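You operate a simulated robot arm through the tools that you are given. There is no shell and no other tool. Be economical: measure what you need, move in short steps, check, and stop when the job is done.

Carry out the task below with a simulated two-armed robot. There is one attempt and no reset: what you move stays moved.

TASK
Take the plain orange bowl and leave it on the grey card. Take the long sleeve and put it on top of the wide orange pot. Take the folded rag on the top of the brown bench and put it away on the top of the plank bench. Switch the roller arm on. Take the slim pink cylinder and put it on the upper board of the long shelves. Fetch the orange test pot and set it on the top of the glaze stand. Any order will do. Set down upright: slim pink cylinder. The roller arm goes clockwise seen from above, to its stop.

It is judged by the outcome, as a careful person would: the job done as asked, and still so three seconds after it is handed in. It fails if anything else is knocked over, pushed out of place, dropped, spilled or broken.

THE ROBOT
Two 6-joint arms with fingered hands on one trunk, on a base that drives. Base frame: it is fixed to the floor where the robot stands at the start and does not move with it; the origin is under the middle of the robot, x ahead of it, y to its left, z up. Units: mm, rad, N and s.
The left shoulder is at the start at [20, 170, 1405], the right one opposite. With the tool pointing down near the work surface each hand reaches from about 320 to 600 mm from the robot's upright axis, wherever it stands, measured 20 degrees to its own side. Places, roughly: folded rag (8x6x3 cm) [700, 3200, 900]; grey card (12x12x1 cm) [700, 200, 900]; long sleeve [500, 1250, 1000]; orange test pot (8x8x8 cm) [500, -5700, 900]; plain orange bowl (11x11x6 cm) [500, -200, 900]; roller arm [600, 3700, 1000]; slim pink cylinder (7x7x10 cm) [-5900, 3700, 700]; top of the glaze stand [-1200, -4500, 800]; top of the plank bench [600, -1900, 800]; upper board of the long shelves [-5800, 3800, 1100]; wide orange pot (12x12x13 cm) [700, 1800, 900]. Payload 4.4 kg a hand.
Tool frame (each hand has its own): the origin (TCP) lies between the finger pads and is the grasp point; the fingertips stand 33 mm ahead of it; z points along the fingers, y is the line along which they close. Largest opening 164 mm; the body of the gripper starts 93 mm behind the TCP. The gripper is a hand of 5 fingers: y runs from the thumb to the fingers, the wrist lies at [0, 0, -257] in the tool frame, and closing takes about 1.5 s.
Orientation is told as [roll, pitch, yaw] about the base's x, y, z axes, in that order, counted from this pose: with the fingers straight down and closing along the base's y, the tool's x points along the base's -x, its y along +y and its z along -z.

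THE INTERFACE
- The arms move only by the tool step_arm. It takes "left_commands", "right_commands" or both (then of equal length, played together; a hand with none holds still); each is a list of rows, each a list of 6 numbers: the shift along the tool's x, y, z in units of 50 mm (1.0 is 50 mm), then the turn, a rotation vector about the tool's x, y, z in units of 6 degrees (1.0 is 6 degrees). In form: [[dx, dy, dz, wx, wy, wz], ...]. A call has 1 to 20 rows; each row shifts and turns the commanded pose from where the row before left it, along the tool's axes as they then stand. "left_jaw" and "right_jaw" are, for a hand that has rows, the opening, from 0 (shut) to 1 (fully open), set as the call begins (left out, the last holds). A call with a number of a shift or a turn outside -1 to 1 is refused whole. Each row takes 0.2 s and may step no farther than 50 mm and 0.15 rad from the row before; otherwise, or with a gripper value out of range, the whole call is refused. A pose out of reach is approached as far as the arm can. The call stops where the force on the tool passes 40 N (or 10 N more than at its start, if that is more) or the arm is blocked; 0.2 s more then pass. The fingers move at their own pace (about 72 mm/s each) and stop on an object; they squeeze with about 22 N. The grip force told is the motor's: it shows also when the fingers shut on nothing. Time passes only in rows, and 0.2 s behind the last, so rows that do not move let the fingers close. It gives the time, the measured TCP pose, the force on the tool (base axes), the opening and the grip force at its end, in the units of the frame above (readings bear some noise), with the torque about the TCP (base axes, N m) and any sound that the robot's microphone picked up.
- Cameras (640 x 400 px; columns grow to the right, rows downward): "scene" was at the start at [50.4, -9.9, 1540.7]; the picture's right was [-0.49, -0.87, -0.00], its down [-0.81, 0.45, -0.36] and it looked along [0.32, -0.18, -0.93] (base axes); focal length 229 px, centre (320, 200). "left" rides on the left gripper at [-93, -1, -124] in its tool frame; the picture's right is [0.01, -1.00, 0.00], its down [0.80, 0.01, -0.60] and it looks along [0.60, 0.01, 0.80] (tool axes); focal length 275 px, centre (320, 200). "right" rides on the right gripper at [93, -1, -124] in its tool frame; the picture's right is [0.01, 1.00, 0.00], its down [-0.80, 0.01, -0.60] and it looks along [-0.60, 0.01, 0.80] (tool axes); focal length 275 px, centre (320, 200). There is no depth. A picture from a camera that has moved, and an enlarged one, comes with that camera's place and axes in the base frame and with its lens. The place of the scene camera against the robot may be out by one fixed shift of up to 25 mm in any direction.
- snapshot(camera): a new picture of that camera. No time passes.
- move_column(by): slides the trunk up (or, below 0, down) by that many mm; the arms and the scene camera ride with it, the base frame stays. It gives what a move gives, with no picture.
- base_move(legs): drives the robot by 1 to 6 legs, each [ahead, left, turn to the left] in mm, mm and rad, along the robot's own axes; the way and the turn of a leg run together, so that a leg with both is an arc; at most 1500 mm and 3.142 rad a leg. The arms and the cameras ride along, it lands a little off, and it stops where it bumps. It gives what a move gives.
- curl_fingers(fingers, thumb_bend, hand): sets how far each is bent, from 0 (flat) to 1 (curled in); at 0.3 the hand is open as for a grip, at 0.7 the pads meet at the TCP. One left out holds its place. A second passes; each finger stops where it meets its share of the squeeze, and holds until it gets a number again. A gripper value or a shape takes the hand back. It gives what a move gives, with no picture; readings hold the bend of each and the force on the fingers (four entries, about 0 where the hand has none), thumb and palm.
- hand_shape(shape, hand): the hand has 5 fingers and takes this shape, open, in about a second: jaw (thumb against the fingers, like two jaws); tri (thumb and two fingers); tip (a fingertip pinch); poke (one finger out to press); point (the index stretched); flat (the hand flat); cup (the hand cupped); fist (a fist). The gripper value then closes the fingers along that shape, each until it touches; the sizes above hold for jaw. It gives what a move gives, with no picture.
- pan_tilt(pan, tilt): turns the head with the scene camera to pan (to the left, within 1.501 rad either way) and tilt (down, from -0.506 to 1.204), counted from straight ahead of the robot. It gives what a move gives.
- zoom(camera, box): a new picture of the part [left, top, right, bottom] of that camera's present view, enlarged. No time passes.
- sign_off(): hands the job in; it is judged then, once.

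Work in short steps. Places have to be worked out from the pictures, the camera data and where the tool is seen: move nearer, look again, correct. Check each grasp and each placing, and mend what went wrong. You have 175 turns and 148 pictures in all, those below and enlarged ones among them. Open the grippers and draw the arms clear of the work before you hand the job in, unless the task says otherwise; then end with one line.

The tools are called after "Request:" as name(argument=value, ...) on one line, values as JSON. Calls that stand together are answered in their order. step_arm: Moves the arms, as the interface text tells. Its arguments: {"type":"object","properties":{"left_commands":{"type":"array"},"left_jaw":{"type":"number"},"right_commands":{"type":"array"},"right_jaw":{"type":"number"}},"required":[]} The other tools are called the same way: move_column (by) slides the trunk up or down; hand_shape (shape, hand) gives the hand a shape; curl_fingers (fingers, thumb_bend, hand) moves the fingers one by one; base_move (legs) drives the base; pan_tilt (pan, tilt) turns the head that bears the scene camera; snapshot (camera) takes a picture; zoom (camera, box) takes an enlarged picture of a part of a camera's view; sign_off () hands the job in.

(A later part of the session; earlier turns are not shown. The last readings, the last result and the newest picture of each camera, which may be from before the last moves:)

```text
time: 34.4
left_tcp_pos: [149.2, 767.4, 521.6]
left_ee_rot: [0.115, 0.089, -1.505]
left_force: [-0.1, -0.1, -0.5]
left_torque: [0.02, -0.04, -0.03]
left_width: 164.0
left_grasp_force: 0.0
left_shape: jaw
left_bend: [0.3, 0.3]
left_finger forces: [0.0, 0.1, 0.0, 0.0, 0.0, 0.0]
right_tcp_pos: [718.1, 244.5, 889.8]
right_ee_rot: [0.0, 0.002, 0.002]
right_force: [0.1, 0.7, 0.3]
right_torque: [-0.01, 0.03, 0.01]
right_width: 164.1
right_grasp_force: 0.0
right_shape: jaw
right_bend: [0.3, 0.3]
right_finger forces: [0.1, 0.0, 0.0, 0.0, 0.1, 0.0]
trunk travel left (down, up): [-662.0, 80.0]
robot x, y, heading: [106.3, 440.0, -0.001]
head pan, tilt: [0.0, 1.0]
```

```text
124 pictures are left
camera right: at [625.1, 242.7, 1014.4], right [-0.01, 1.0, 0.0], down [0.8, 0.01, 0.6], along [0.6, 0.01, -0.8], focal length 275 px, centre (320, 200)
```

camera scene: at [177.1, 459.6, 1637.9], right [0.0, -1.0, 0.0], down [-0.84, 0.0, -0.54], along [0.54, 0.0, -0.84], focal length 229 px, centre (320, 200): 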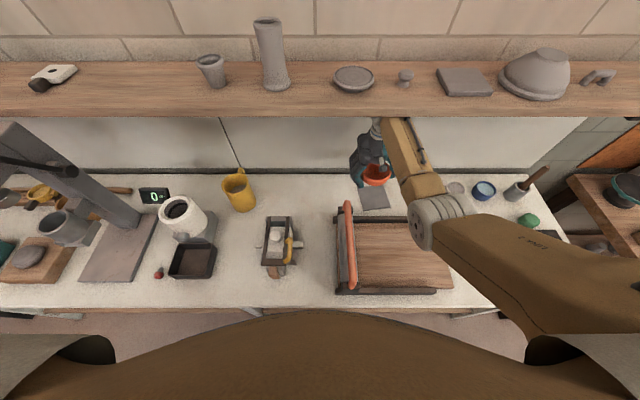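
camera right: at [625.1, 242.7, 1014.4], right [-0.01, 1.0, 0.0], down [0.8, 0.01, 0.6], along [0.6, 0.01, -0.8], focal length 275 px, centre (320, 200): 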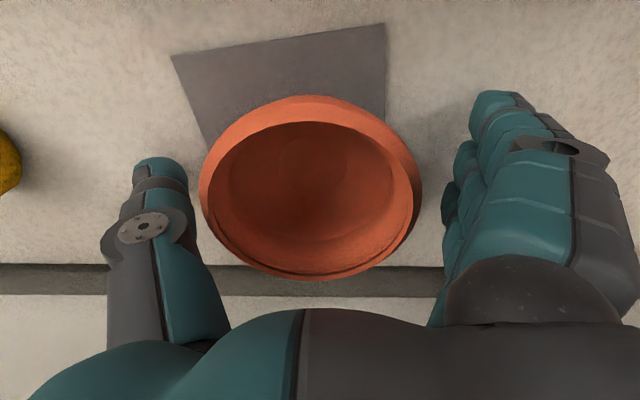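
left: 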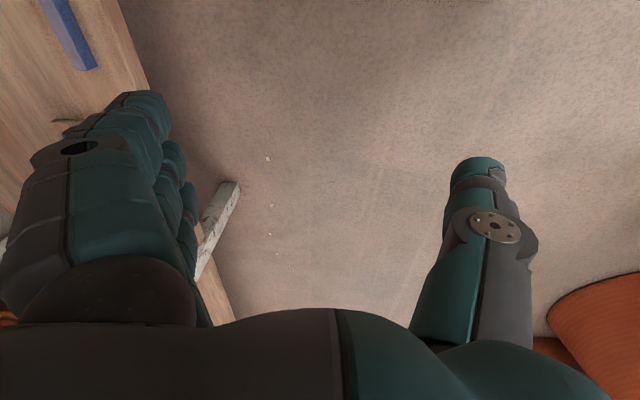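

Released. I raise the hand (staying under the shelf) with the trunk up 80 mm and check the placement.

Request:
move_column(by=80)

Request:
snapshot(camera="right")

Request:
zoom(camera="scene", box=[320, 130, 440, 230])

```text
time: 35.6
left_tcp_pos: [149.7, 769.6, 602.2]
left_ee_rot: [0.113, 0.089, -1.505]
left_force: [0.2, -0.7, -0.2]
left_torque: [0.02, 0.0, 0.02]
left_width: 164.0
left_grasp_force: 0.0
left_shape: jaw
left_bend: [0.3, 0.3]
left_finger forces: [0.1, 0.0, 0.1, 0.0, 0.0, 0.0]
right_tcp_pos: [716.4, 243.7, 969.4]
right_ee_rot: [0.002, 0.0, 0.002]
right_force: [-0.5, 0.4, -0.2]
right_torque: [0.0, -0.03, 0.01]
right_width: 163.7
right_grasp_force: 0.0
right_shape: jaw
right_bend: [0.3, 0.3]
right_finger forces: [0.0, 0.0, 0.0, 0.1, 0.0, 0.1]
trunk travel left (down, up): [-742.0, 0.0]
robot x, y, heading: [105.8, 438.3, -0.002]
head pan, tilt: [0.0, 1.0]
```

```text
123 pictures are left
camera right: at [625.1, 242.9, 1093.8], right [-0.01, 1.0, 0.0], down [0.8, 0.01, 0.6], along [0.6, 0.01, -0.8], focal length 275 px, centre (320, 200)
```

right: 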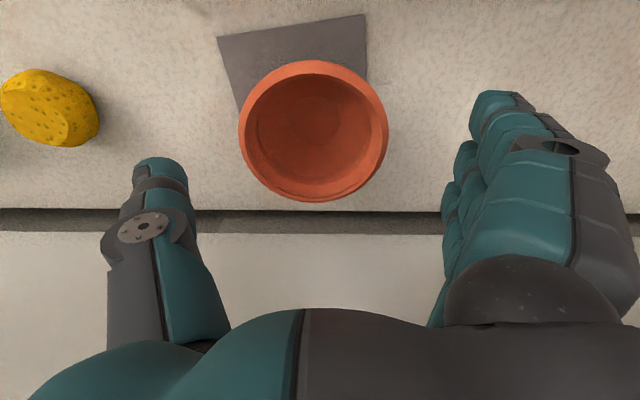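

```text
4.00 times, centred on (380, 180) of scene
camera zoom: at [175.7, 460.0, 1637.9], right [0.0, -1.0, 0.0], down [-0.84, 0.0, -0.54], along [0.54, 0.0, -0.84], focal length 918 px, centre (80, 280)
```

zoom: 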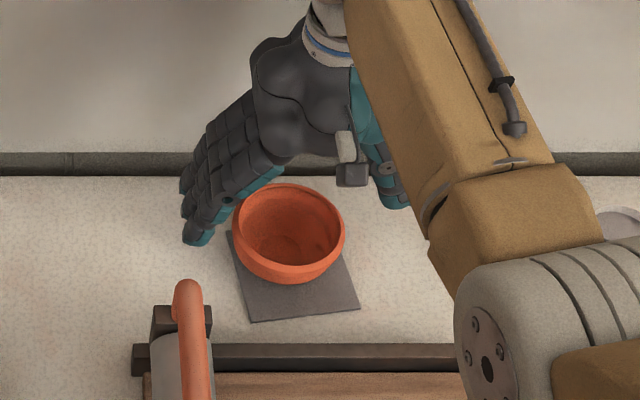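

Bowl's base lies within the card. Now I shift the right hand to −y clear of the roller handle, then back the robot off and fold the arm.

Request:
step_arm(right_commands=[[0, -0.6, -0.2, 0, 0, 0], [0, -0.6, -0.2, 0, 0, 0]])

Request:
base_move(legs=[[-400, 0, 0]])

Request:
pan_tilt(pan=0.9, tilt=0.6)

Request:
snapshot(camera="scene")

```text
time: 36.2
left_tcp_pos: [149.6, 769.0, 602.5]
left_ee_rot: [0.113, 0.09, -1.504]
left_force: [0.5, -0.6, -0.1]
left_torque: [0.01, -0.01, 0.03]
left_width: 163.8
left_grasp_force: 0.0
left_shape: jaw
left_bend: [0.3, 0.3]
left_finger forces: [0.1, 0.0, 0.1, 0.0, 0.1, 0.0]
right_tcp_pos: [717.3, 184.0, 990.5]
right_ee_rot: [0.0, 0.0, 0.0]
right_force: [0.4, 0.0, 0.2]
right_torque: [0.0, -0.02, 0.01]
right_width: 164.1
right_grasp_force: 0.1
right_shape: jaw
right_bend: [0.3, 0.3]
right_finger forces: [0.0, 0.1, 0.0, 0.0, 0.0, 0.0]
trunk travel left (down, up): [-742.0, 0.0]
robot x, y, heading: [105.7, 442.9, 0.001]
head pan, tilt: [0.0, 1.0]
```

```text
time: 38.6
left_tcp_pos: [-247.9, 768.9, 601.6]
left_ee_rot: [0.115, 0.088, -1.505]
left_force: [-0.8, -0.6, -0.4]
left_torque: [0.0, 0.01, 0.01]
left_width: 164.1
left_grasp_force: 0.1
left_shape: jaw
left_bend: [0.3, 0.3]
left_finger forces: [0.0, 0.0, 0.0, 0.1, 0.1, 0.0]
right_tcp_pos: [318.5, 183.1, 990.3]
right_ee_rot: [0.0, -0.002, 0.002]
right_force: [0.2, 0.5, 0.2]
right_torque: [0.01, -0.04, 0.02]
right_width: 164.0
right_grasp_force: 0.1
right_shape: jaw
right_bend: [0.3, 0.3]
right_finger forces: [0.0, 0.0, 0.1, 0.0, 0.1, 0.0]
trunk travel left (down, up): [-742.0, 0.0]
robot x, y, heading: [-293.3, 444.9, -0.005]
head pan, tilt: [0.0, 1.0]
```

```text
time: 39.9
left_tcp_pos: [-248.0, 768.8, 600.9]
left_ee_rot: [0.112, 0.088, -1.506]
left_force: [-0.6, -0.4, -0.7]
left_torque: [0.0, 0.01, 0.0]
left_width: 163.9
left_grasp_force: 0.1
left_shape: jaw
left_bend: [0.3, 0.3]
left_finger forces: [0.0, 0.0, 0.0, 0.1, 0.1, 0.1]
right_tcp_pos: [319.1, 182.6, 990.5]
right_ee_rot: [0.0, 0.0, -0.002]
right_force: [0.8, -0.5, -0.3]
right_torque: [0.01, -0.02, 0.01]
right_width: 163.9
right_grasp_force: 0.1
right_shape: jaw
right_bend: [0.3, 0.3]
right_finger forces: [0.1, 0.0, 0.1, 0.0, 0.1, 0.1]
trunk travel left (down, up): [-742.0, 0.0]
robot x, y, heading: [-293.7, 442.4, -0.0]
head pan, tilt: [0.901, 0.6]
```

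```text
121 pictures are left
camera scene: at [-236.3, 528.9, 1670.0], right [0.78, -0.62, 0.0], down [-0.35, -0.44, -0.82], along [0.51, 0.65, -0.57], focal length 229 px, centre (320, 200)
```

scene: 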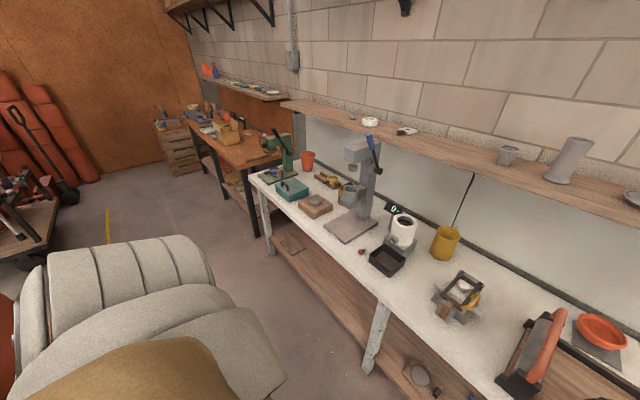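

The orange pot stands beyond the drill press-like column. Zooming around y≈1250 to identify the long sleeve.

Request:
zoom(camera="scene", box=[240, 120, 440, 280])

```text
2.50 times, centred on (340, 200) of scene
camera zoom: at [-236.3, 528.9, 1670.0], right [0.78, -0.62, 0.0], down [-0.35, -0.44, -0.82], along [0.51, 0.65, -0.57], focal length 574 px, centre (270, 200)
```

zoom: 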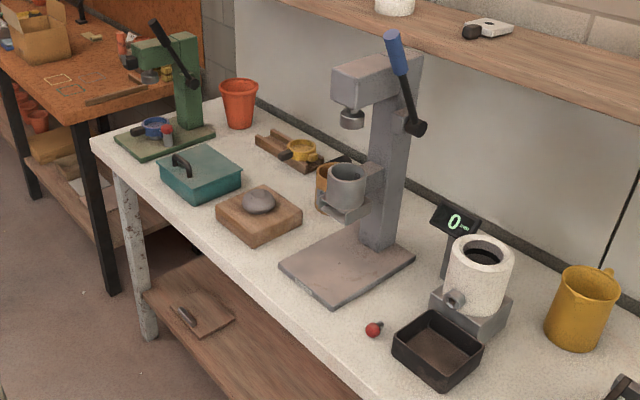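

The grey sleeve sits in the press's bracket under a chuck, near (543,1254,970), so it will need a frontal grasp. I pull the right hand in and drive left to see it close.

Request:
step_arm(right_commands=[[0.9, -0.4, 0, 0, 0, 0], [0.9, -0.4, 0, 0, 0, 0], [0.9, -0.4, 0, 0, 0, 0], [0.9, -0.4, 0, 0, 0, 0]])

Request:
base_move(legs=[[0, 850, 0], [180, 0, 0]])

Request:
pan_tilt(pan=0.0, tilt=0.65)

Request:
snapshot(camera="scene")

```text
time: 40.9
left_tcp_pos: [-247.4, 769.2, 602.2]
left_ee_rot: [0.114, 0.087, -1.505]
left_force: [0.1, -0.6, -0.2]
left_torque: [0.02, -0.06, -0.01]
left_width: 164.1
left_grasp_force: 0.0
left_shape: jaw
left_bend: [0.3, 0.3]
left_finger forces: [0.1, 0.0, 0.0, 0.1, 0.1, 0.0]
right_tcp_pos: [136.6, 102.7, 990.2]
right_ee_rot: [0.001, 0.0, 0.002]
right_force: [-0.3, 0.1, 0.2]
right_torque: [0.02, 0.0, 0.0]
right_width: 163.9
right_grasp_force: 0.1
right_shape: jaw
right_bend: [0.3, 0.3]
right_finger forces: [0.0, 0.1, 0.1, 0.0, 0.1, 0.1]
trunk travel left (down, up): [-742.0, 0.0]
robot x, y, heading: [-289.5, 441.0, -0.002]
head pan, tilt: [0.901, 0.6]
```

```text
time: 46.5
left_tcp_pos: [-73.1, 1627.4, 602.2]
left_ee_rot: [0.112, 0.088, -1.499]
left_force: [0.5, -0.6, 0.0]
left_torque: [0.03, 0.05, 0.02]
left_width: 164.0
left_grasp_force: 0.1
left_shape: jaw
left_bend: [0.3, 0.3]
left_finger forces: [0.0, 0.1, 0.0, 0.0, 0.0, 0.0]
right_tcp_pos: [318.6, 965.3, 989.2]
right_ee_rot: [0.0, -0.002, 0.007]
right_force: [0.1, 0.5, -0.2]
right_torque: [0.01, 0.04, -0.03]
right_width: 163.7
right_grasp_force: 0.1
right_shape: jaw
right_bend: [0.3, 0.3]
right_finger forces: [0.0, 0.1, 0.0, 0.0, 0.0, 0.0]
trunk travel left (down, up): [-742.0, 0.0]
robot x, y, heading: [-117.0, 1297.7, 0.006]
head pan, tilt: [0.901, 0.6]
```

```text
time: 47.7
left_tcp_pos: [-73.5, 1627.5, 602.4]
left_ee_rot: [0.114, 0.089, -1.5]
left_force: [0.8, -0.3, -0.2]
left_torque: [0.02, 0.02, 0.01]
left_width: 164.1
left_grasp_force: 0.1
left_shape: jaw
left_bend: [0.3, 0.3]
left_finger forces: [0.0, 0.0, 0.1, 0.0, 0.0, 0.0]
right_tcp_pos: [317.2, 965.4, 989.9]
right_ee_rot: [0.001, -0.001, 0.008]
right_force: [0.2, -1.0, 0.4]
right_torque: [0.03, 0.03, 0.01]
right_width: 164.0
right_grasp_force: 0.0
right_shape: jaw
right_bend: [0.3, 0.3]
right_finger forces: [0.1, 0.0, 0.0, 0.1, 0.1, 0.0]
trunk travel left (down, up): [-742.0, 0.0]
robot x, y, heading: [-118.6, 1299.8, 0.011]
head pan, tilt: [0.0, 0.649]
```

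```text
119 pictures are left
camera scene: at [-29.2, 1319.2, 1665.8], right [0.01, -1.0, 0.0], down [-0.6, 0.0, -0.8], along [0.8, 0.01, -0.6], focal length 229 px, centre (320, 200)
```

scene: 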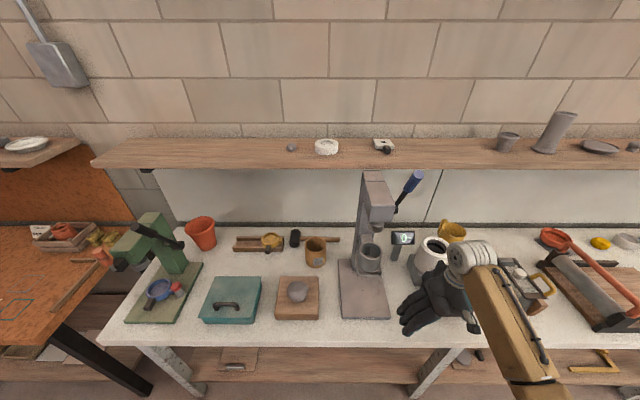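

Request:
zoom(camera="scene", box=[280, 160, 460, 330])

Request:
zoom(camera="scene", box=[120, 190, 340, 330])

```text
2.35 times, centred on (370, 245) of scene
camera zoom: at [-29.2, 1319.2, 1665.8], right [0.01, -1.0, 0.0], down [-0.6, 0.0, -0.8], along [0.8, 0.01, -0.6], focal length 540 px, centre (202, 94)
```

zoom: 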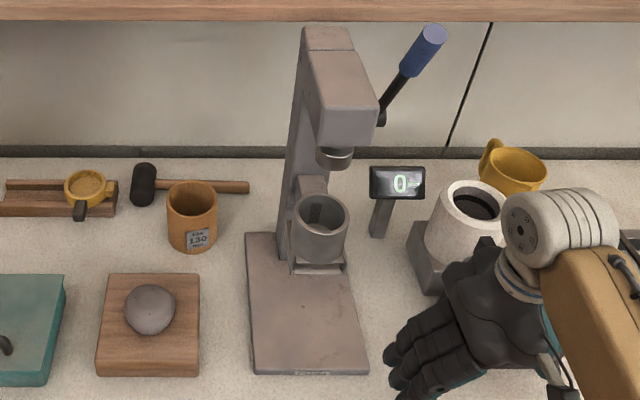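

```text
2.86 times, centred on (230, 260) of scene
camera zoom: at [-29.2, 1319.2, 1665.8], right [0.01, -1.0, 0.0], down [-0.6, 0.0, -0.8], along [0.8, 0.01, -0.6], focal length 655 px, centre (577, 29)
```

zoom: 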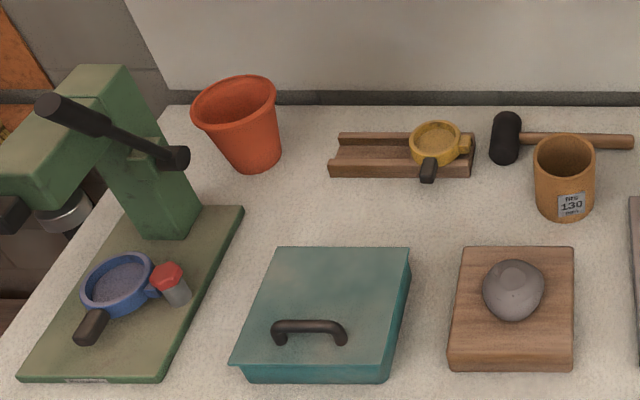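

The sleeve triangulates to about (449,1166), roughly z 1050–1110, chuck above it. I back off 250 mm, lower the trunk 200, and swing the right hand to point forward (pivoting about the wrist).

Request:
base_move(legs=[[-250, 0, 0]])

Request:
move_column(by=-200)

Request:
step_arm(right_commands=[[-0.53, 0, 0, 0, -1, 0], [-0.53, 0, 0, 0, -1, 0], [-0.53, 0, 0, 0, -1, 0], [-0.53, 0, 0, 0, -1, 0], [-0.53, 0, 0, 0, -1, 0], [-0.53, 0, 0, 0, -1, 0], [-0.53, 0, 0, 0, -1, 0], [-0.53, 0, 0, 0, -1, 0], [-0.53, 0, 0, 0, -1, 0], [-0.53, 0, 0, 0, -1, 0], [-0.53, 0, 0, 0, -1, 0], [-0.53, 0, 0, 0, -1, 0], [-0.53, 0, 0, 0, -1, 0], [-0.53, 0, 0, 0, -1, 0], [-0.53, 0, 0, 0, -1, 0]], right_jaw=1)

Request:
snapshot(camera="scene")

```text
time: 49.5
left_tcp_pos: [-325.8, 1626.5, 602.3]
left_ee_rot: [0.115, 0.088, -1.498]
left_force: [0.0, -0.3, -0.2]
left_torque: [0.0, -0.03, -0.01]
left_width: 164.1
left_grasp_force: 0.1
left_shape: jaw
left_bend: [0.3, 0.3]
left_finger forces: [0.1, 0.0, 0.1, 0.0, 0.1, 0.0]
right_tcp_pos: [66.5, 964.2, 989.9]
right_ee_rot: [0.001, -0.002, 0.009]
right_force: [-1.4, 0.6, -0.7]
right_torque: [0.01, -0.05, 0.01]
right_width: 163.9
right_grasp_force: 0.0
right_shape: jaw
right_bend: [0.3, 0.3]
right_finger forces: [0.0, 0.1, 0.0, 0.0, 0.0, 0.1]
trunk travel left (down, up): [-742.0, 0.0]
robot x, y, heading: [-366.8, 1299.8, 0.005]
head pan, tilt: [0.0, 0.649]
```

```text
time: 51.7
left_tcp_pos: [-323.6, 1626.4, 402.2]
left_ee_rot: [0.113, 0.089, -1.501]
left_force: [0.3, 0.3, -0.6]
left_torque: [-0.03, 0.0, 0.01]
left_width: 164.0
left_grasp_force: 0.0
left_shape: jaw
left_bend: [0.3, 0.3]
left_finger forces: [0.0, 0.0, 0.0, 0.1, 0.0, 0.0]
right_tcp_pos: [67.3, 963.3, 789.9]
right_ee_rot: [0.0, -0.001, 0.006]
right_force: [-0.7, -0.9, -0.9]
right_torque: [0.01, -0.03, 0.0]
right_width: 164.0
right_grasp_force: 0.2
right_shape: jaw
right_bend: [0.3, 0.3]
right_finger forces: [0.0, 0.1, 0.0, 0.0, 0.0, 0.0]
trunk travel left (down, up): [-542.0, 200.0]
robot x, y, heading: [-370.4, 1296.1, 0.007]
head pan, tilt: [0.0, 0.649]
```

```text
time: 54.9
left_tcp_pos: [-323.3, 1626.7, 402.4]
left_ee_rot: [0.113, 0.088, -1.499]
left_force: [0.1, -0.3, -0.5]
left_torque: [0.0, -0.05, 0.0]
left_width: 164.0
left_grasp_force: 0.0
left_shape: jaw
left_bend: [0.3, 0.3]
left_finger forces: [0.1, 0.0, 0.0, 0.0, 0.1, 0.0]
right_tcp_pos: [334.2, 966.7, 1029.6]
right_ee_rot: [-3.09, -1.57, 3.1]
right_force: [0.0, 0.2, 0.6]
right_torque: [-0.02, -0.02, 0.01]
right_width: 164.2
right_grasp_force: 0.1
right_shape: jaw
right_bend: [0.3, 0.3]
right_finger forces: [0.0, 0.0, 0.1, 0.0, 0.0, 0.0]
trunk travel left (down, up): [-542.0, 200.0]
robot x, y, heading: [-368.1, 1301.1, 0.006]
head pan, tilt: [0.0, 0.649]
```

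```text
116 pictures are left
camera scene: at [-274.9, 1317.6, 1465.6], right [0.01, -1.0, 0.0], down [-0.6, 0.0, -0.8], along [0.8, 0.01, -0.6], focal length 229 px, centre (320, 200)
```

scene: 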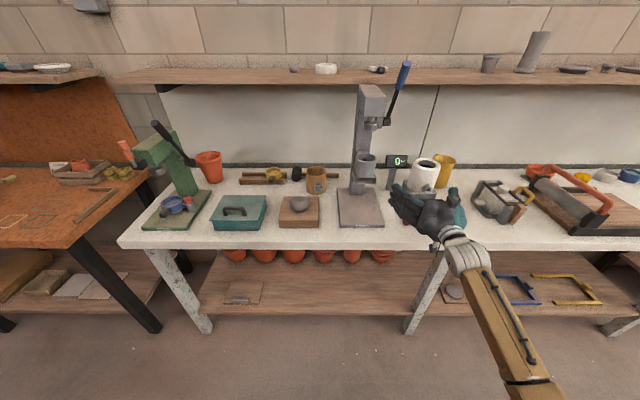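

The horizontal hand pose works. Zooming on the press from this lower viewpoint.

Request:
zoom(camera="scene", box=[320, 60, 420, 230])

```text
2.35 times, centred on (370, 145) of scene
camera zoom: at [-274.9, 1317.6, 1465.6], right [0.01, -1.0, 0.0], down [-0.6, 0.0, -0.8], along [0.8, 0.01, -0.6], focal length 540 px, centre (202, 329)
```

zoom: 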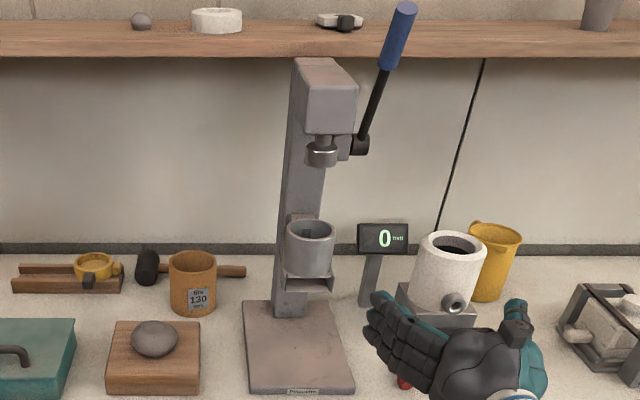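

I zoom closely on the labelled tan cup and the grey sleeve to make sure which is the "long sleeve".

Request:
zoom(camera="scene", box=[305, 150, 345, 200])

Request:
zoom(camera="scene", box=[345, 140, 385, 190])

Request:
pan_tilt(pan=0.0, tilt=0.2)

Request:
snapshot(camera="scene")

```text
8.00 times, centred on (325, 175) of scene
camera zoom: at [-274.9, 1317.6, 1465.6], right [0.01, -1.0, 0.0], down [-0.6, 0.0, -0.8], along [0.8, 0.01, -0.6], focal length 1835 px, centre (280, 400)
```

zoom: 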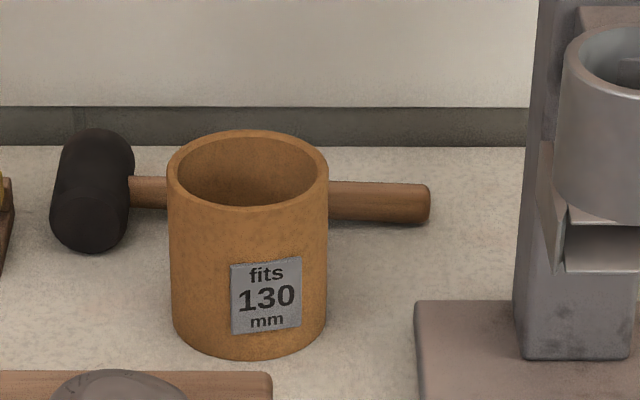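

```text
8.00 times, centred on (365, 165) of scene
camera zoom: at [-274.9, 1317.6, 1465.6], right [0.01, -1.0, 0.0], down [-0.6, 0.0, -0.8], along [0.8, 0.01, -0.6], focal length 1835 px, centre (-40, 480)
```

zoom: 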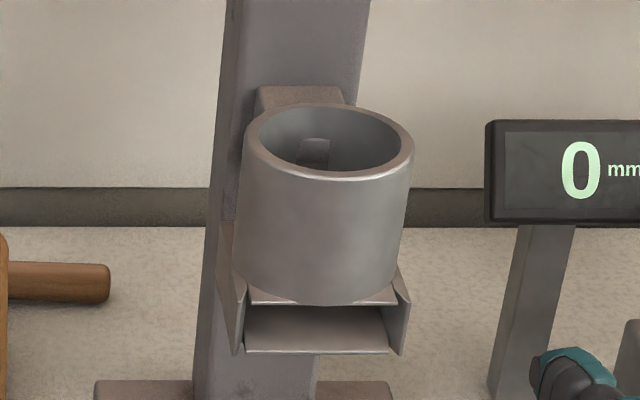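

```text
time: 55.8
left_tcp_pos: [-324.6, 1626.1, 401.5]
left_ee_rot: [0.114, 0.088, -1.499]
left_force: [0.2, 0.8, 0.3]
left_torque: [-0.03, 0.0, -0.01]
left_width: 163.9
left_grasp_force: 0.1
left_shape: jaw
left_bend: [0.3, 0.3]
left_finger forces: [0.0, 0.0, 0.0, 0.0, 0.0, 0.0]
right_tcp_pos: [331.5, 966.6, 1027.8]
right_ee_rot: [-0.104, -1.57, 0.111]
right_force: [0.2, 0.5, -0.5]
right_torque: [0.0, -0.04, 0.0]
right_width: 164.0
right_grasp_force: 0.1
right_shape: jaw
right_bend: [0.3, 0.3]
right_finger forces: [0.0, 0.1, 0.0, 0.0, 0.0, 0.1]
trunk travel left (down, up): [-542.0, 200.0]
robot x, y, heading: [-365.6, 1299.2, 0.011]
head pan, tilt: [0.0, 0.201]
```

```text
112 pictures are left
camera scene: at [-268.7, 1317.5, 1506.6], right [0.01, -1.0, 0.0], down [-0.2, 0.0, -0.98], along [0.98, 0.01, -0.2], focal length 229 px, centre (320, 200)
```

scene: 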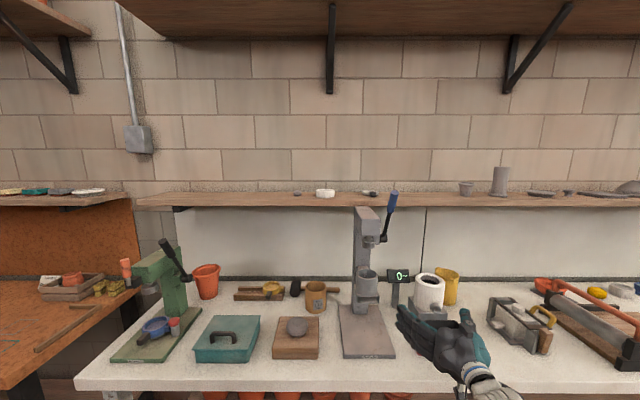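

Two candidate "sleeves" exist (tan "fits 130 mm", ~110 tall; grey in the press, ~60 tall). I zoom on the display and white device for further clues.

Request:
zoom(camera="scene", box=[385, 260, 465, 325])

Request:
zoom(camera="scene", box=[330, 185, 410, 365])

```text
6.15 times, centred on (425, 292) of scene
camera zoom: at [-268.7, 1317.5, 1506.6], right [0.01, -1.0, 0.0], down [-0.2, 0.0, -0.98], along [0.98, 0.01, -0.2], focal length 1412 px, centre (-326, -369)
```

zoom: 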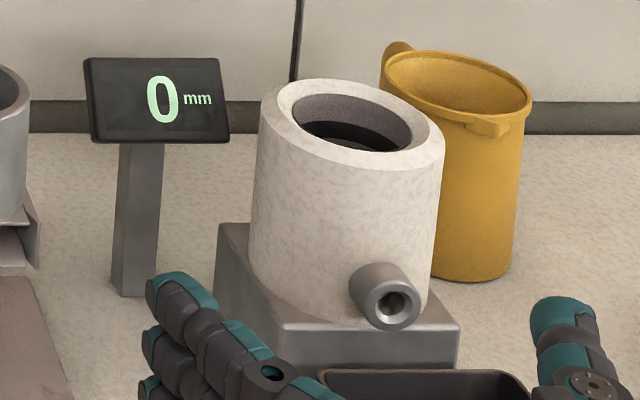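

```text
2.22 times, centred on (370, 275) of scene
camera zoom: at [-268.7, 1317.5, 1506.6], right [0.01, -1.0, 0.0], down [-0.2, 0.0, -0.98], along [0.98, 0.01, -0.2], focal length 510 px, centre (209, 33)
```

zoom: 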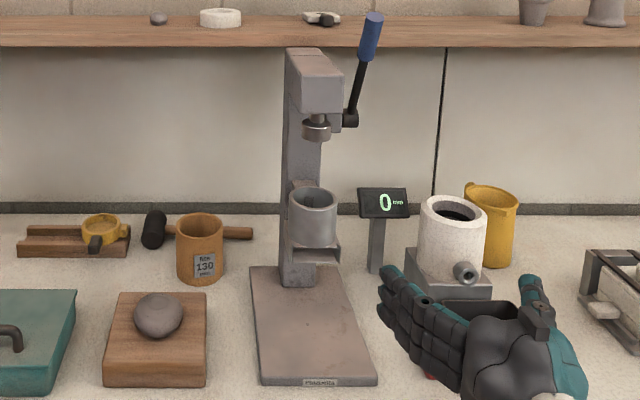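

I back off 80 mm and drive left 700 mm to view the grey sleeve's left side and the pot.

Request:
base_move(legs=[[-80, 0, 0], [0, 700, 0]])

Request:
pan_tilt(pan=-0.7, tilt=0.35)

Request:
zoom(camera="scene", box=[200, 100, 440, 300])

```text
time: 60.3
left_tcp_pos: [-415.2, 2326.2, 401.8]
left_ee_rot: [0.115, 0.089, -1.491]
left_force: [0.0, 0.1, -0.7]
left_torque: [-0.01, 0.02, -0.03]
left_width: 163.8
left_grasp_force: 0.0
left_shape: jaw
left_bend: [0.3, 0.3]
left_finger forces: [0.1, 0.0, 0.0, 0.1, 0.0, 0.0]
right_tcp_pos: [247.3, 1671.3, 1029.4]
right_ee_rot: [-2.223, -1.573, 2.236]
right_force: [-0.1, -0.4, 0.2]
right_torque: [0.0, 0.03, -0.03]
right_width: 164.0
right_grasp_force: 0.1
right_shape: jaw
right_bend: [0.3, 0.3]
right_finger forces: [0.0, 0.0, 0.0, 0.0, 0.0, 0.1]
trunk travel left (down, up): [-542.0, 200.0]
robot x, y, heading: [-456.2, 1994.8, 0.017]
head pan, tilt: [0.0, 0.201]
```

```text
time: 61.4
left_tcp_pos: [-413.3, 2325.8, 401.9]
left_ee_rot: [0.113, 0.088, -1.491]
left_force: [-0.1, 0.7, 0.0]
left_torque: [-0.01, -0.01, -0.03]
left_width: 163.8
left_grasp_force: 0.0
left_shape: jaw
left_bend: [0.3, 0.3]
left_finger forces: [0.0, 0.0, 0.0, 0.0, 0.1, 0.0]
right_tcp_pos: [247.2, 1669.9, 1029.8]
right_ee_rot: [-2.568, -1.572, 2.584]
right_force: [0.4, -0.1, -0.1]
right_torque: [-0.02, -0.03, -0.01]
right_width: 163.8
right_grasp_force: 0.1
right_shape: jaw
right_bend: [0.3, 0.3]
right_finger forces: [0.1, 0.0, 0.1, 0.1, 0.0, 0.1]
trunk travel left (down, up): [-542.0, 200.0]
robot x, y, heading: [-453.2, 2001.0, 0.011]
head pan, tilt: [-0.7, 0.351]
```

```text
2.00 times, centred on (320, 200) of scene
camera zoom: at [-377.9, 1957.9, 1492.7], right [-0.63, -0.77, 0.0], down [-0.27, 0.22, -0.94], along [0.73, -0.59, -0.34], focal length 459 px, centre (320, 200)
```

zoom: 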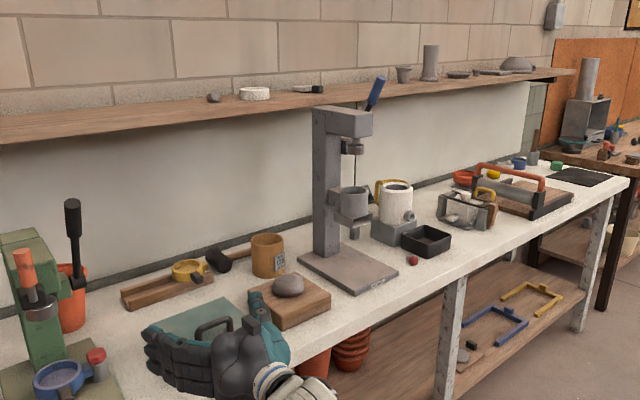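

Grey sleeve has no marks and is short (~60 mm); the tan one is about 120–130 mm tall, so the tan "fits 130 mm" piece is the long sleeve. Now I look at the pot.

Request:
pan_tilt(pan=-0.1, tilt=0.45)

Request:
zoom(camera="scene", box=[240, 130, 480, 280])

```text
time: 62.4
left_tcp_pos: [-415.4, 2327.5, 401.0]
left_ee_rot: [0.114, 0.088, -1.491]
left_force: [-0.3, 0.2, -0.7]
left_torque: [0.03, 0.01, 0.02]
left_width: 163.9
left_grasp_force: 0.1
left_shape: jaw
left_bend: [0.3, 0.3]
left_finger forces: [0.0, 0.1, 0.0, 0.1, 0.0, 0.1]
right_tcp_pos: [246.6, 1669.7, 1029.3]
right_ee_rot: [-2.853, -1.571, 2.866]
right_force: [0.4, 0.6, -0.4]
right_torque: [-0.03, 0.0, 0.0]
right_width: 164.1
right_grasp_force: 0.1
right_shape: jaw
right_bend: [0.3, 0.3]
right_finger forces: [0.0, 0.1, 0.0, 0.0, 0.1, 0.0]
trunk travel left (down, up): [-542.0, 200.0]
robot x, y, heading: [-453.5, 1998.9, 0.014]
head pan, tilt: [-0.099, 0.45]
```

```text
2.67 times, centred on (360, 205) of scene
camera zoom: at [-358.5, 2008.9, 1483.5], right [-0.09, -1.0, 0.0], down [-0.43, 0.04, -0.9], along [0.9, -0.08, -0.44], focal length 612 px, centre (213, 187)
```

zoom: 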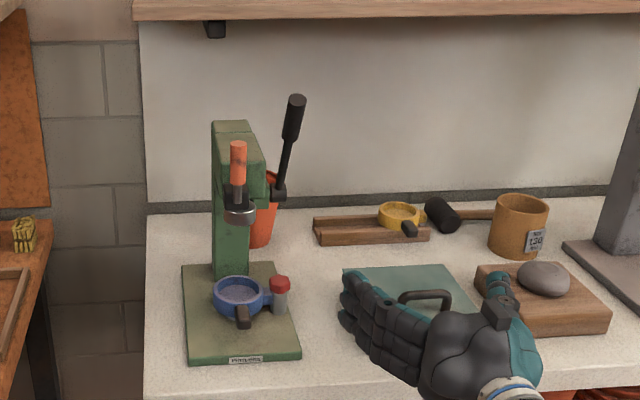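

The shelf blocks top-down work here, so I'll use the hand tilted 30° below horizontal. I drive right to line up with the tan sleeve (617,1346), tilt the hand, and raise the trunk.

Request:
base_move(legs=[[0, -322, 0]])

Request:
step_arm(right_commands=[[0.53, 0, 0, 0, 1, 0], [0.53, 0, 0, 0, 1, 0], [0.53, 0, 0, 0, 1, 0], [0.53, 0, 0, 0, 1, 0], [0.53, 0, 0, 0, 1, 0]])

Request:
move_column(by=110)

Request:
pan_tilt(pan=-0.3, tilt=0.6)

Request:
snapshot(camera="scene")

Request:
snapshot(camera="right")

```text
time: 64.5
left_tcp_pos: [-409.9, 2008.5, 402.0]
left_ee_rot: [0.114, 0.088, -1.492]
left_force: [0.3, 0.1, 1.2]
left_torque: [0.04, -0.01, -0.05]
left_width: 164.0
left_grasp_force: 0.1
left_shape: jaw
left_bend: [0.3, 0.3]
left_finger forces: [0.0, 0.0, 0.0, 0.0, 0.1, 0.0]
right_tcp_pos: [251.7, 1351.4, 1028.0]
right_ee_rot: [2.203, -1.569, -2.185]
right_force: [1.0, -0.5, 0.3]
right_torque: [-0.02, -0.02, 0.02]
right_width: 163.9
right_grasp_force: 0.0
right_shape: jaw
right_bend: [0.3, 0.3]
right_finger forces: [0.0, 0.0, 0.0, 0.0, 0.1, 0.0]
trunk travel left (down, up): [-542.0, 200.0]
robot x, y, heading: [-451.4, 1680.2, 0.014]
head pan, tilt: [-0.099, 0.45]
```

```text
time: 65.7
left_tcp_pos: [-409.4, 2007.0, 402.6]
left_ee_rot: [0.114, 0.089, -1.493]
left_force: [0.4, 0.1, 0.3]
left_torque: [-0.01, 0.01, -0.02]
left_width: 163.9
left_grasp_force: 0.0
left_shape: jaw
left_bend: [0.3, 0.3]
left_finger forces: [0.0, 0.1, 0.0, 0.1, 0.0, 0.0]
right_tcp_pos: [224.7, 1351.3, 901.0]
right_ee_rot: [0.0, -1.047, 0.015]
right_force: [0.3, -0.2, 0.3]
right_torque: [-0.01, -0.02, 0.02]
right_width: 163.6
right_grasp_force: 0.0
right_shape: jaw
right_bend: [0.3, 0.3]
right_finger forces: [0.0, 0.0, 0.0, 0.1, 0.1, 0.0]
trunk travel left (down, up): [-542.0, 200.0]
robot x, y, heading: [-451.1, 1679.3, 0.015]
head pan, tilt: [-0.099, 0.45]
```

```text
time: 67.1
left_tcp_pos: [-409.8, 2007.1, 511.1]
left_ee_rot: [0.114, 0.089, -1.493]
left_force: [0.5, -0.8, 0.5]
left_torque: [-0.01, -0.01, -0.02]
left_width: 164.1
left_grasp_force: 0.1
left_shape: jaw
left_bend: [0.3, 0.3]
left_finger forces: [0.1, 0.0, 0.1, 0.0, 0.0, 0.0]
right_tcp_pos: [223.7, 1352.3, 1010.3]
right_ee_rot: [0.001, -1.048, 0.014]
right_force: [0.1, -0.1, -0.1]
right_torque: [0.02, -0.03, -0.01]
right_width: 164.0
right_grasp_force: 0.0
right_shape: jaw
right_bend: [0.3, 0.3]
right_finger forces: [0.0, 0.0, 0.0, 0.1, 0.0, 0.0]
trunk travel left (down, up): [-652.0, 90.0]
robot x, y, heading: [-446.0, 1681.0, 0.017]
head pan, tilt: [-0.099, 0.45]
```

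```text
time: 67.8
left_tcp_pos: [-409.5, 2008.0, 511.6]
left_ee_rot: [0.112, 0.09, -1.493]
left_force: [0.4, -0.3, -0.2]
left_torque: [0.02, 0.0, 0.01]
left_width: 163.6
left_grasp_force: 0.0
left_shape: jaw
left_bend: [0.3, 0.3]
left_finger forces: [0.1, 0.1, 0.0, 0.0, 0.1, 0.0]
right_tcp_pos: [224.6, 1351.2, 1011.1]
right_ee_rot: [0.0, -1.047, 0.014]
right_force: [-0.2, -0.1, -0.1]
right_torque: [0.01, 0.01, 0.02]
right_width: 164.0
right_grasp_force: 0.0
right_shape: jaw
right_bend: [0.3, 0.3]
right_finger forces: [0.1, 0.1, 0.1, 0.0, 0.0, 0.0]
trunk travel left (down, up): [-652.0, 90.0]
robot x, y, heading: [-450.3, 1679.6, 0.016]
head pan, tilt: [-0.3, 0.6]
```

```text
107 pictures are left
camera scene: at [-364.1, 1673.2, 1580.0], right [-0.28, -0.96, 0.0], down [-0.54, 0.16, -0.83], along [0.79, -0.23, -0.56], focal length 229 px, centre (320, 200)
```

scene: 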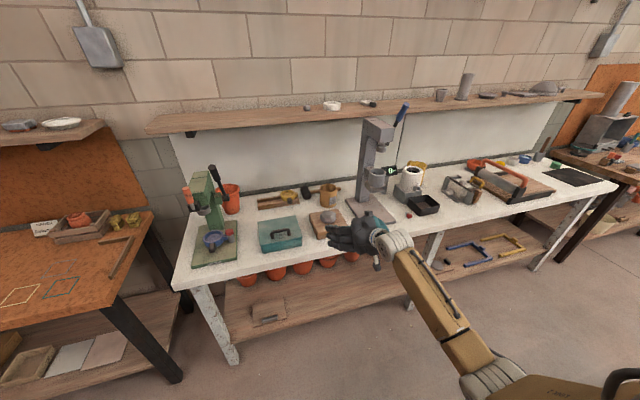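

```text
106 pictures are left
camera right: at [71.3, 1348.2, 993.3], right [-0.02, 1.0, -0.01], down [-0.12, 0.01, 0.99], along [0.99, 0.02, 0.12], focal length 275 px, centre (320, 200)
```

right: 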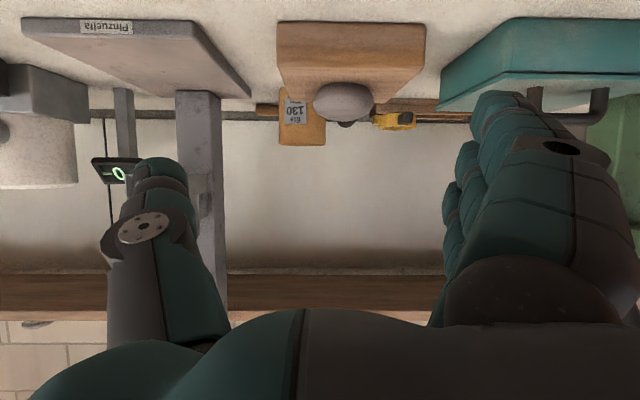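

The hand camera puts the tan sleeve at y≈1325–1335, top z≈950. I shift the hand −20 mm in y and drive ahead 300 mm, then look again.

Request:
step_arm(right_commands=[[0, -0.45, 0, 0, 0, 0]])

Request:
base_move(legs=[[290, 0, 0]])

Request:
snapshot(camera="right")

Request:
zoom(camera="scene", box=[240, 100, 480, 300])

```text
time: 68.2
left_tcp_pos: [-410.5, 2005.8, 511.4]
left_ee_rot: [0.113, 0.091, -1.49]
left_force: [-0.2, 0.3, 0.3]
left_torque: [0.0, -0.02, -0.03]
left_width: 163.7
left_grasp_force: 0.1
left_shape: jaw
left_bend: [0.3, 0.3]
left_finger forces: [0.1, 0.0, 0.0, 0.0, 0.0, 0.0]
right_tcp_pos: [224.7, 1328.5, 1011.5]
right_ee_rot: [0.001, -1.049, 0.015]
right_force: [-0.3, -0.6, 0.2]
right_torque: [0.02, 0.0, 0.05]
right_width: 164.1
right_grasp_force: 0.0
right_shape: jaw
right_bend: [0.3, 0.3]
right_finger forces: [0.0, 0.0, 0.0, 0.0, 0.0, 0.0]
trunk travel left (down, up): [-652.0, 90.0]
robot x, y, heading: [-451.6, 1676.3, 0.013]
head pan, tilt: [-0.3, 0.6]
```

```text
time: 70.2
left_tcp_pos: [-118.1, 2012.0, 511.1]
left_ee_rot: [0.114, 0.088, -1.489]
left_force: [0.1, -0.9, 0.1]
left_torque: [0.04, 0.01, 0.01]
left_width: 163.9
left_grasp_force: 0.1
left_shape: jaw
left_bend: [0.3, 0.3]
left_finger forces: [0.0, 0.0, 0.0, 0.0, 0.0, 0.1]
right_tcp_pos: [518.2, 1334.5, 1010.1]
right_ee_rot: [-0.002, -1.048, 0.018]
right_force: [0.4, 0.0, 0.3]
right_torque: [-0.01, 0.01, -0.01]
right_width: 164.0
right_grasp_force: 0.0
right_shape: jaw
right_bend: [0.3, 0.3]
right_finger forces: [0.0, 0.0, 0.1, 0.0, 0.0, 0.0]
trunk travel left (down, up): [-652.0, 90.0]
robot x, y, heading: [-160.3, 1686.3, 0.019]
head pan, tilt: [-0.3, 0.6]
```

```text
105 pictures are left
camera right: at [364.9, 1331.2, 992.6], right [-0.02, 1.0, -0.01], down [-0.12, 0.01, 0.99], along [0.99, 0.02, 0.12], focal length 275 px, centre (320, 200)
```

right: 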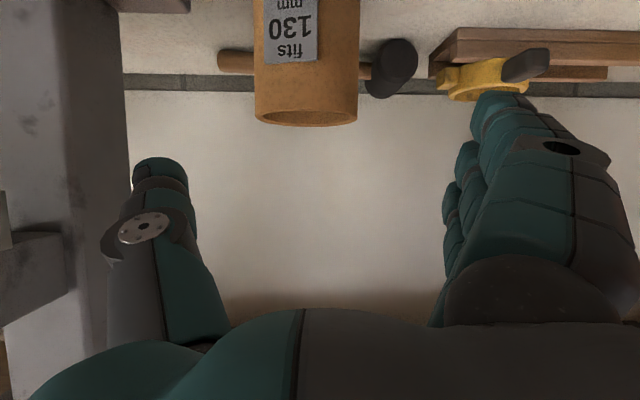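

```text
2.00 times, centred on (360, 200) of scene
camera zoom: at [-70.6, 1677.8, 1579.9], right [-0.28, -0.96, 0.0], down [-0.54, 0.16, -0.82], along [0.79, -0.23, -0.57], focal length 459 px, centre (240, 200)
```

zoom: 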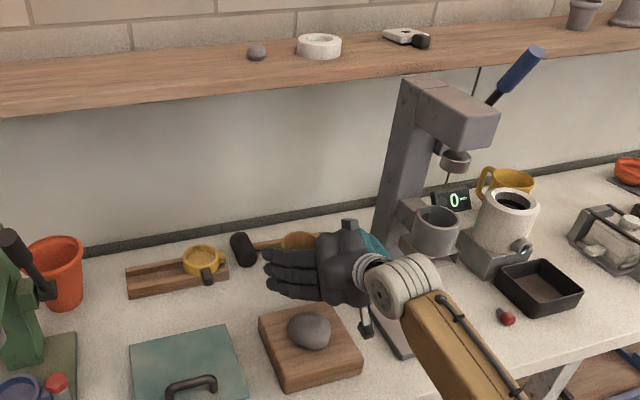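

Sleeve centre is ≈(606,1324), top ≈950. I move forward 88 mm with the hand straddling it, then lower 85 mm.

Request:
step_arm(right_commands=[[-0.44, -0.12, 0.76, 0, 0, 0], [-0.44, -0.12, 0.76, 0, 0, 0], [0.49, 0, 0.283, 0, 0, 0], [0.49, 0, 0.283, 0, 0, 0], [0.49, 0, 0.283, 0, 0, 0]])

Request:
snapshot(camera="right")

Request:
zoom(camera="scene", box=[300, 140, 420, 260])

```text
time: 71.5
left_tcp_pos: [-118.6, 2012.7, 512.1]
left_ee_rot: [0.112, 0.09, -1.489]
left_force: [0.0, 0.9, -0.1]
left_torque: [0.0, -0.03, -0.01]
left_width: 164.1
left_grasp_force: 0.0
left_shape: jaw
left_bend: [0.3, 0.3]
left_finger forces: [0.1, 0.0, 0.1, 0.1, 0.1, 0.0]
right_tcp_pos: [604.6, 1323.8, 926.6]
right_ee_rot: [-0.001, -1.047, 0.017]
right_force: [0.5, -0.8, 3.6]
right_torque: [0.0, 0.6, 0.03]
right_width: 163.9
right_grasp_force: 0.1
right_shape: jaw
right_bend: [0.3, 0.3]
right_finger forces: [0.0, 0.0, 0.0, 0.0, 0.1, 0.0]
trunk travel left (down, up): [-652.0, 90.0]
robot x, y, heading: [-160.3, 1687.8, 0.015]
head pan, tilt: [-0.3, 0.6]
```

```text
103 pictures are left
camera right: at [452.0, 1320.6, 908.8], right [-0.02, 1.0, -0.01], down [-0.12, 0.01, 0.99], along [0.99, 0.02, 0.12], focal length 275 px, centre (320, 200)
```

right: 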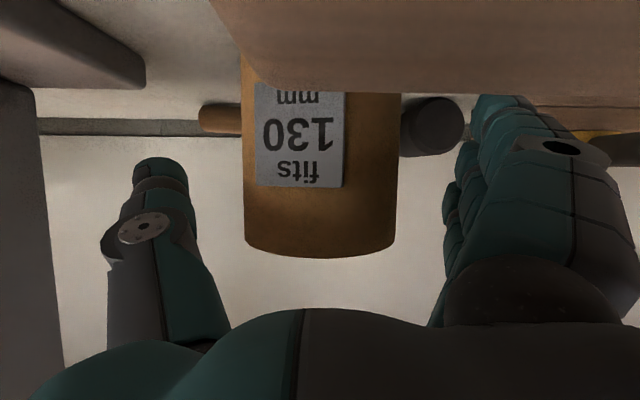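

```text
3.33 times, centred on (360, 200) of scene
camera zoom: at [-72.6, 1677.9, 1580.1], right [-0.28, -0.96, 0.0], down [-0.54, 0.16, -0.83], along [0.79, -0.23, -0.56], focal length 765 px, centre (187, 200)
```

zoom: 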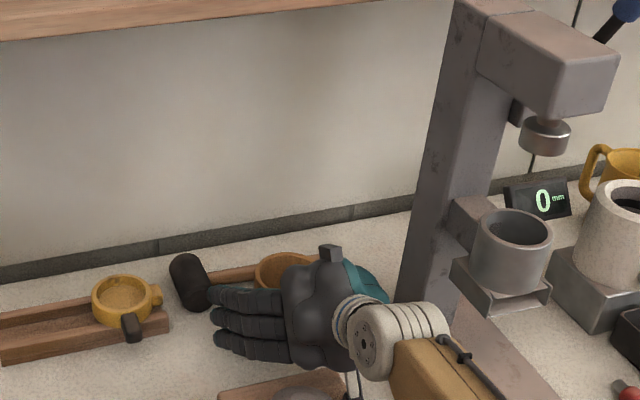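

Slight contact (3.6 N) – the camera bracket is probably touching the wooden block. I raise 8 mm and move 8 mm ahead, then close.

Request:
step_arm(right_commands=[[-0.14, 0, -0.08, 0, 0, 0], [-0.08, 0, 0.14, 0, 0, 0]])

Request:
step_arm(right_commands=[[0, 0, 0, 0, 0, 0], [0, 0, 0, 0, 0, 0], [0, 0, 0, 0, 0, 0], [0, 0, 0, 0, 0, 0], [0, 0, 0, 0, 0, 0], [0, 0, 0, 0, 0, 0], [0, 0, 0, 0, 0, 0], [0, 0, 0, 0, 0, 0]], right_jaw=0)

Request:
snapshot(camera="right")

```text
time: 72.0
left_tcp_pos: [-119.2, 2012.2, 511.6]
left_ee_rot: [0.111, 0.089, -1.487]
left_force: [-0.1, 0.2, 0.4]
left_torque: [-0.01, 0.05, -0.01]
left_width: 164.0
left_grasp_force: 0.0
left_shape: jaw
left_bend: [0.3, 0.3]
left_finger forces: [0.0, 0.0, 0.0, 0.0, 0.0, 0.1]
right_tcp_pos: [613.9, 1323.1, 933.4]
right_ee_rot: [0.001, -1.046, 0.016]
right_force: [0.7, 0.3, -0.4]
right_torque: [0.01, -0.04, -0.03]
right_width: 164.0
right_grasp_force: 0.0
right_shape: jaw
right_bend: [0.3, 0.3]
right_finger forces: [0.0, 0.0, 0.0, 0.1, 0.0, 0.0]
trunk travel left (down, up): [-652.0, 90.0]
robot x, y, heading: [-159.9, 1683.0, 0.011]
head pan, tilt: [-0.3, 0.6]
```

```text
time: 73.8
left_tcp_pos: [-117.6, 2012.9, 512.2]
left_ee_rot: [0.113, 0.09, -1.488]
left_force: [0.2, 0.5, 0.1]
left_torque: [0.01, -0.02, 0.04]
left_width: 164.0
left_grasp_force: 0.0
left_shape: jaw
left_bend: [0.3, 0.3]
left_finger forces: [0.1, 0.0, 0.1, 0.0, 0.0, 0.0]
right_tcp_pos: [614.3, 1325.5, 934.8]
right_ee_rot: [-0.001, -1.048, 0.017]
right_force: [0.6, 0.7, 2.3]
right_torque: [0.09, -0.01, -0.01]
right_width: 75.8
right_grasp_force: 21.8
right_shape: jaw
right_bend: [0.71, 0.53]
right_finger forces: [19.2, 4.6, 0.7, 0.1, 23.7, 0.1]
trunk travel left (down, up): [-652.0, 90.0]
robot x, y, heading: [-158.2, 1689.4, 0.017]
head pan, tilt: [-0.3, 0.6]
```

```text
101 pictures are left
camera right: at [460.3, 1320.9, 916.6], right [-0.02, 1.0, -0.01], down [-0.12, 0.01, 0.99], along [0.99, 0.02, 0.12], focal length 275 px, centre (320, 200)
```

right: 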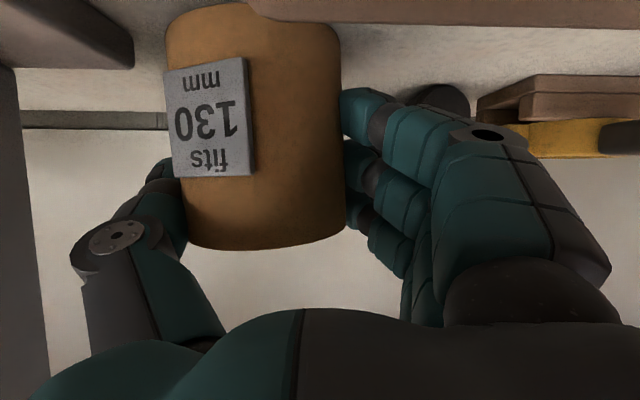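

Gripped (fingers ~24 N, thumb ~24 N), slightly rolled. I lift 30 mm and check.

Request:
step_arm(right_commands=[[-0.26, 0, -0.15, 0, 0, 0], [-0.26, 0, -0.15, 0, 0, 0], [0, 0, 0, 0, 0, 0]], right_jaw=0)

Request:
snapshot(camera="right")

```text
time: 74.7
left_tcp_pos: [-119.7, 2012.2, 511.8]
left_ee_rot: [0.114, 0.089, -1.489]
left_force: [-0.2, -0.5, -0.2]
left_torque: [-0.01, 0.01, -0.02]
left_width: 163.9
left_grasp_force: 0.0
left_shape: jaw
left_bend: [0.3, 0.3]
left_finger forces: [0.1, 0.1, 0.1, 0.0, 0.0, 0.1]
right_tcp_pos: [612.8, 1324.1, 963.6]
right_ee_rot: [0.0, -1.048, 0.016]
right_force: [-1.1, 0.6, -0.2]
right_torque: [0.03, 0.0, -0.02]
right_width: 75.9
right_grasp_force: 22.0
right_shape: jaw
right_bend: [0.71, 0.53]
right_finger forces: [18.4, 4.8, 0.8, 0.0, 23.9, 0.0]
trunk travel left (down, up): [-652.0, 90.0]
robot x, y, heading: [-155.3, 1682.8, 0.017]
head pan, tilt: [-0.3, 0.6]
```

```text
100 pictures are left
camera right: at [459.7, 1320.9, 946.0], right [-0.02, 1.0, -0.01], down [-0.12, 0.01, 0.99], along [0.99, 0.02, 0.12], focal length 275 px, centre (320, 200)
```

right: 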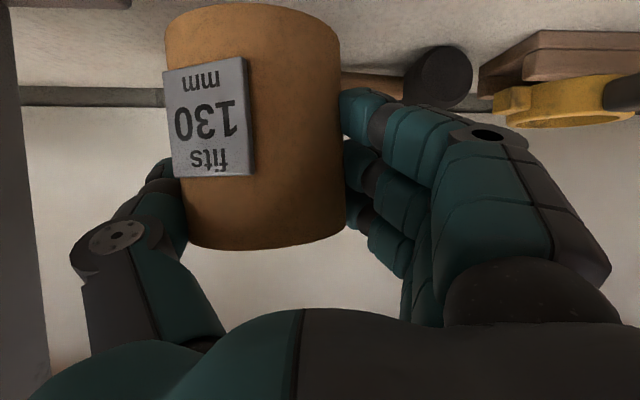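

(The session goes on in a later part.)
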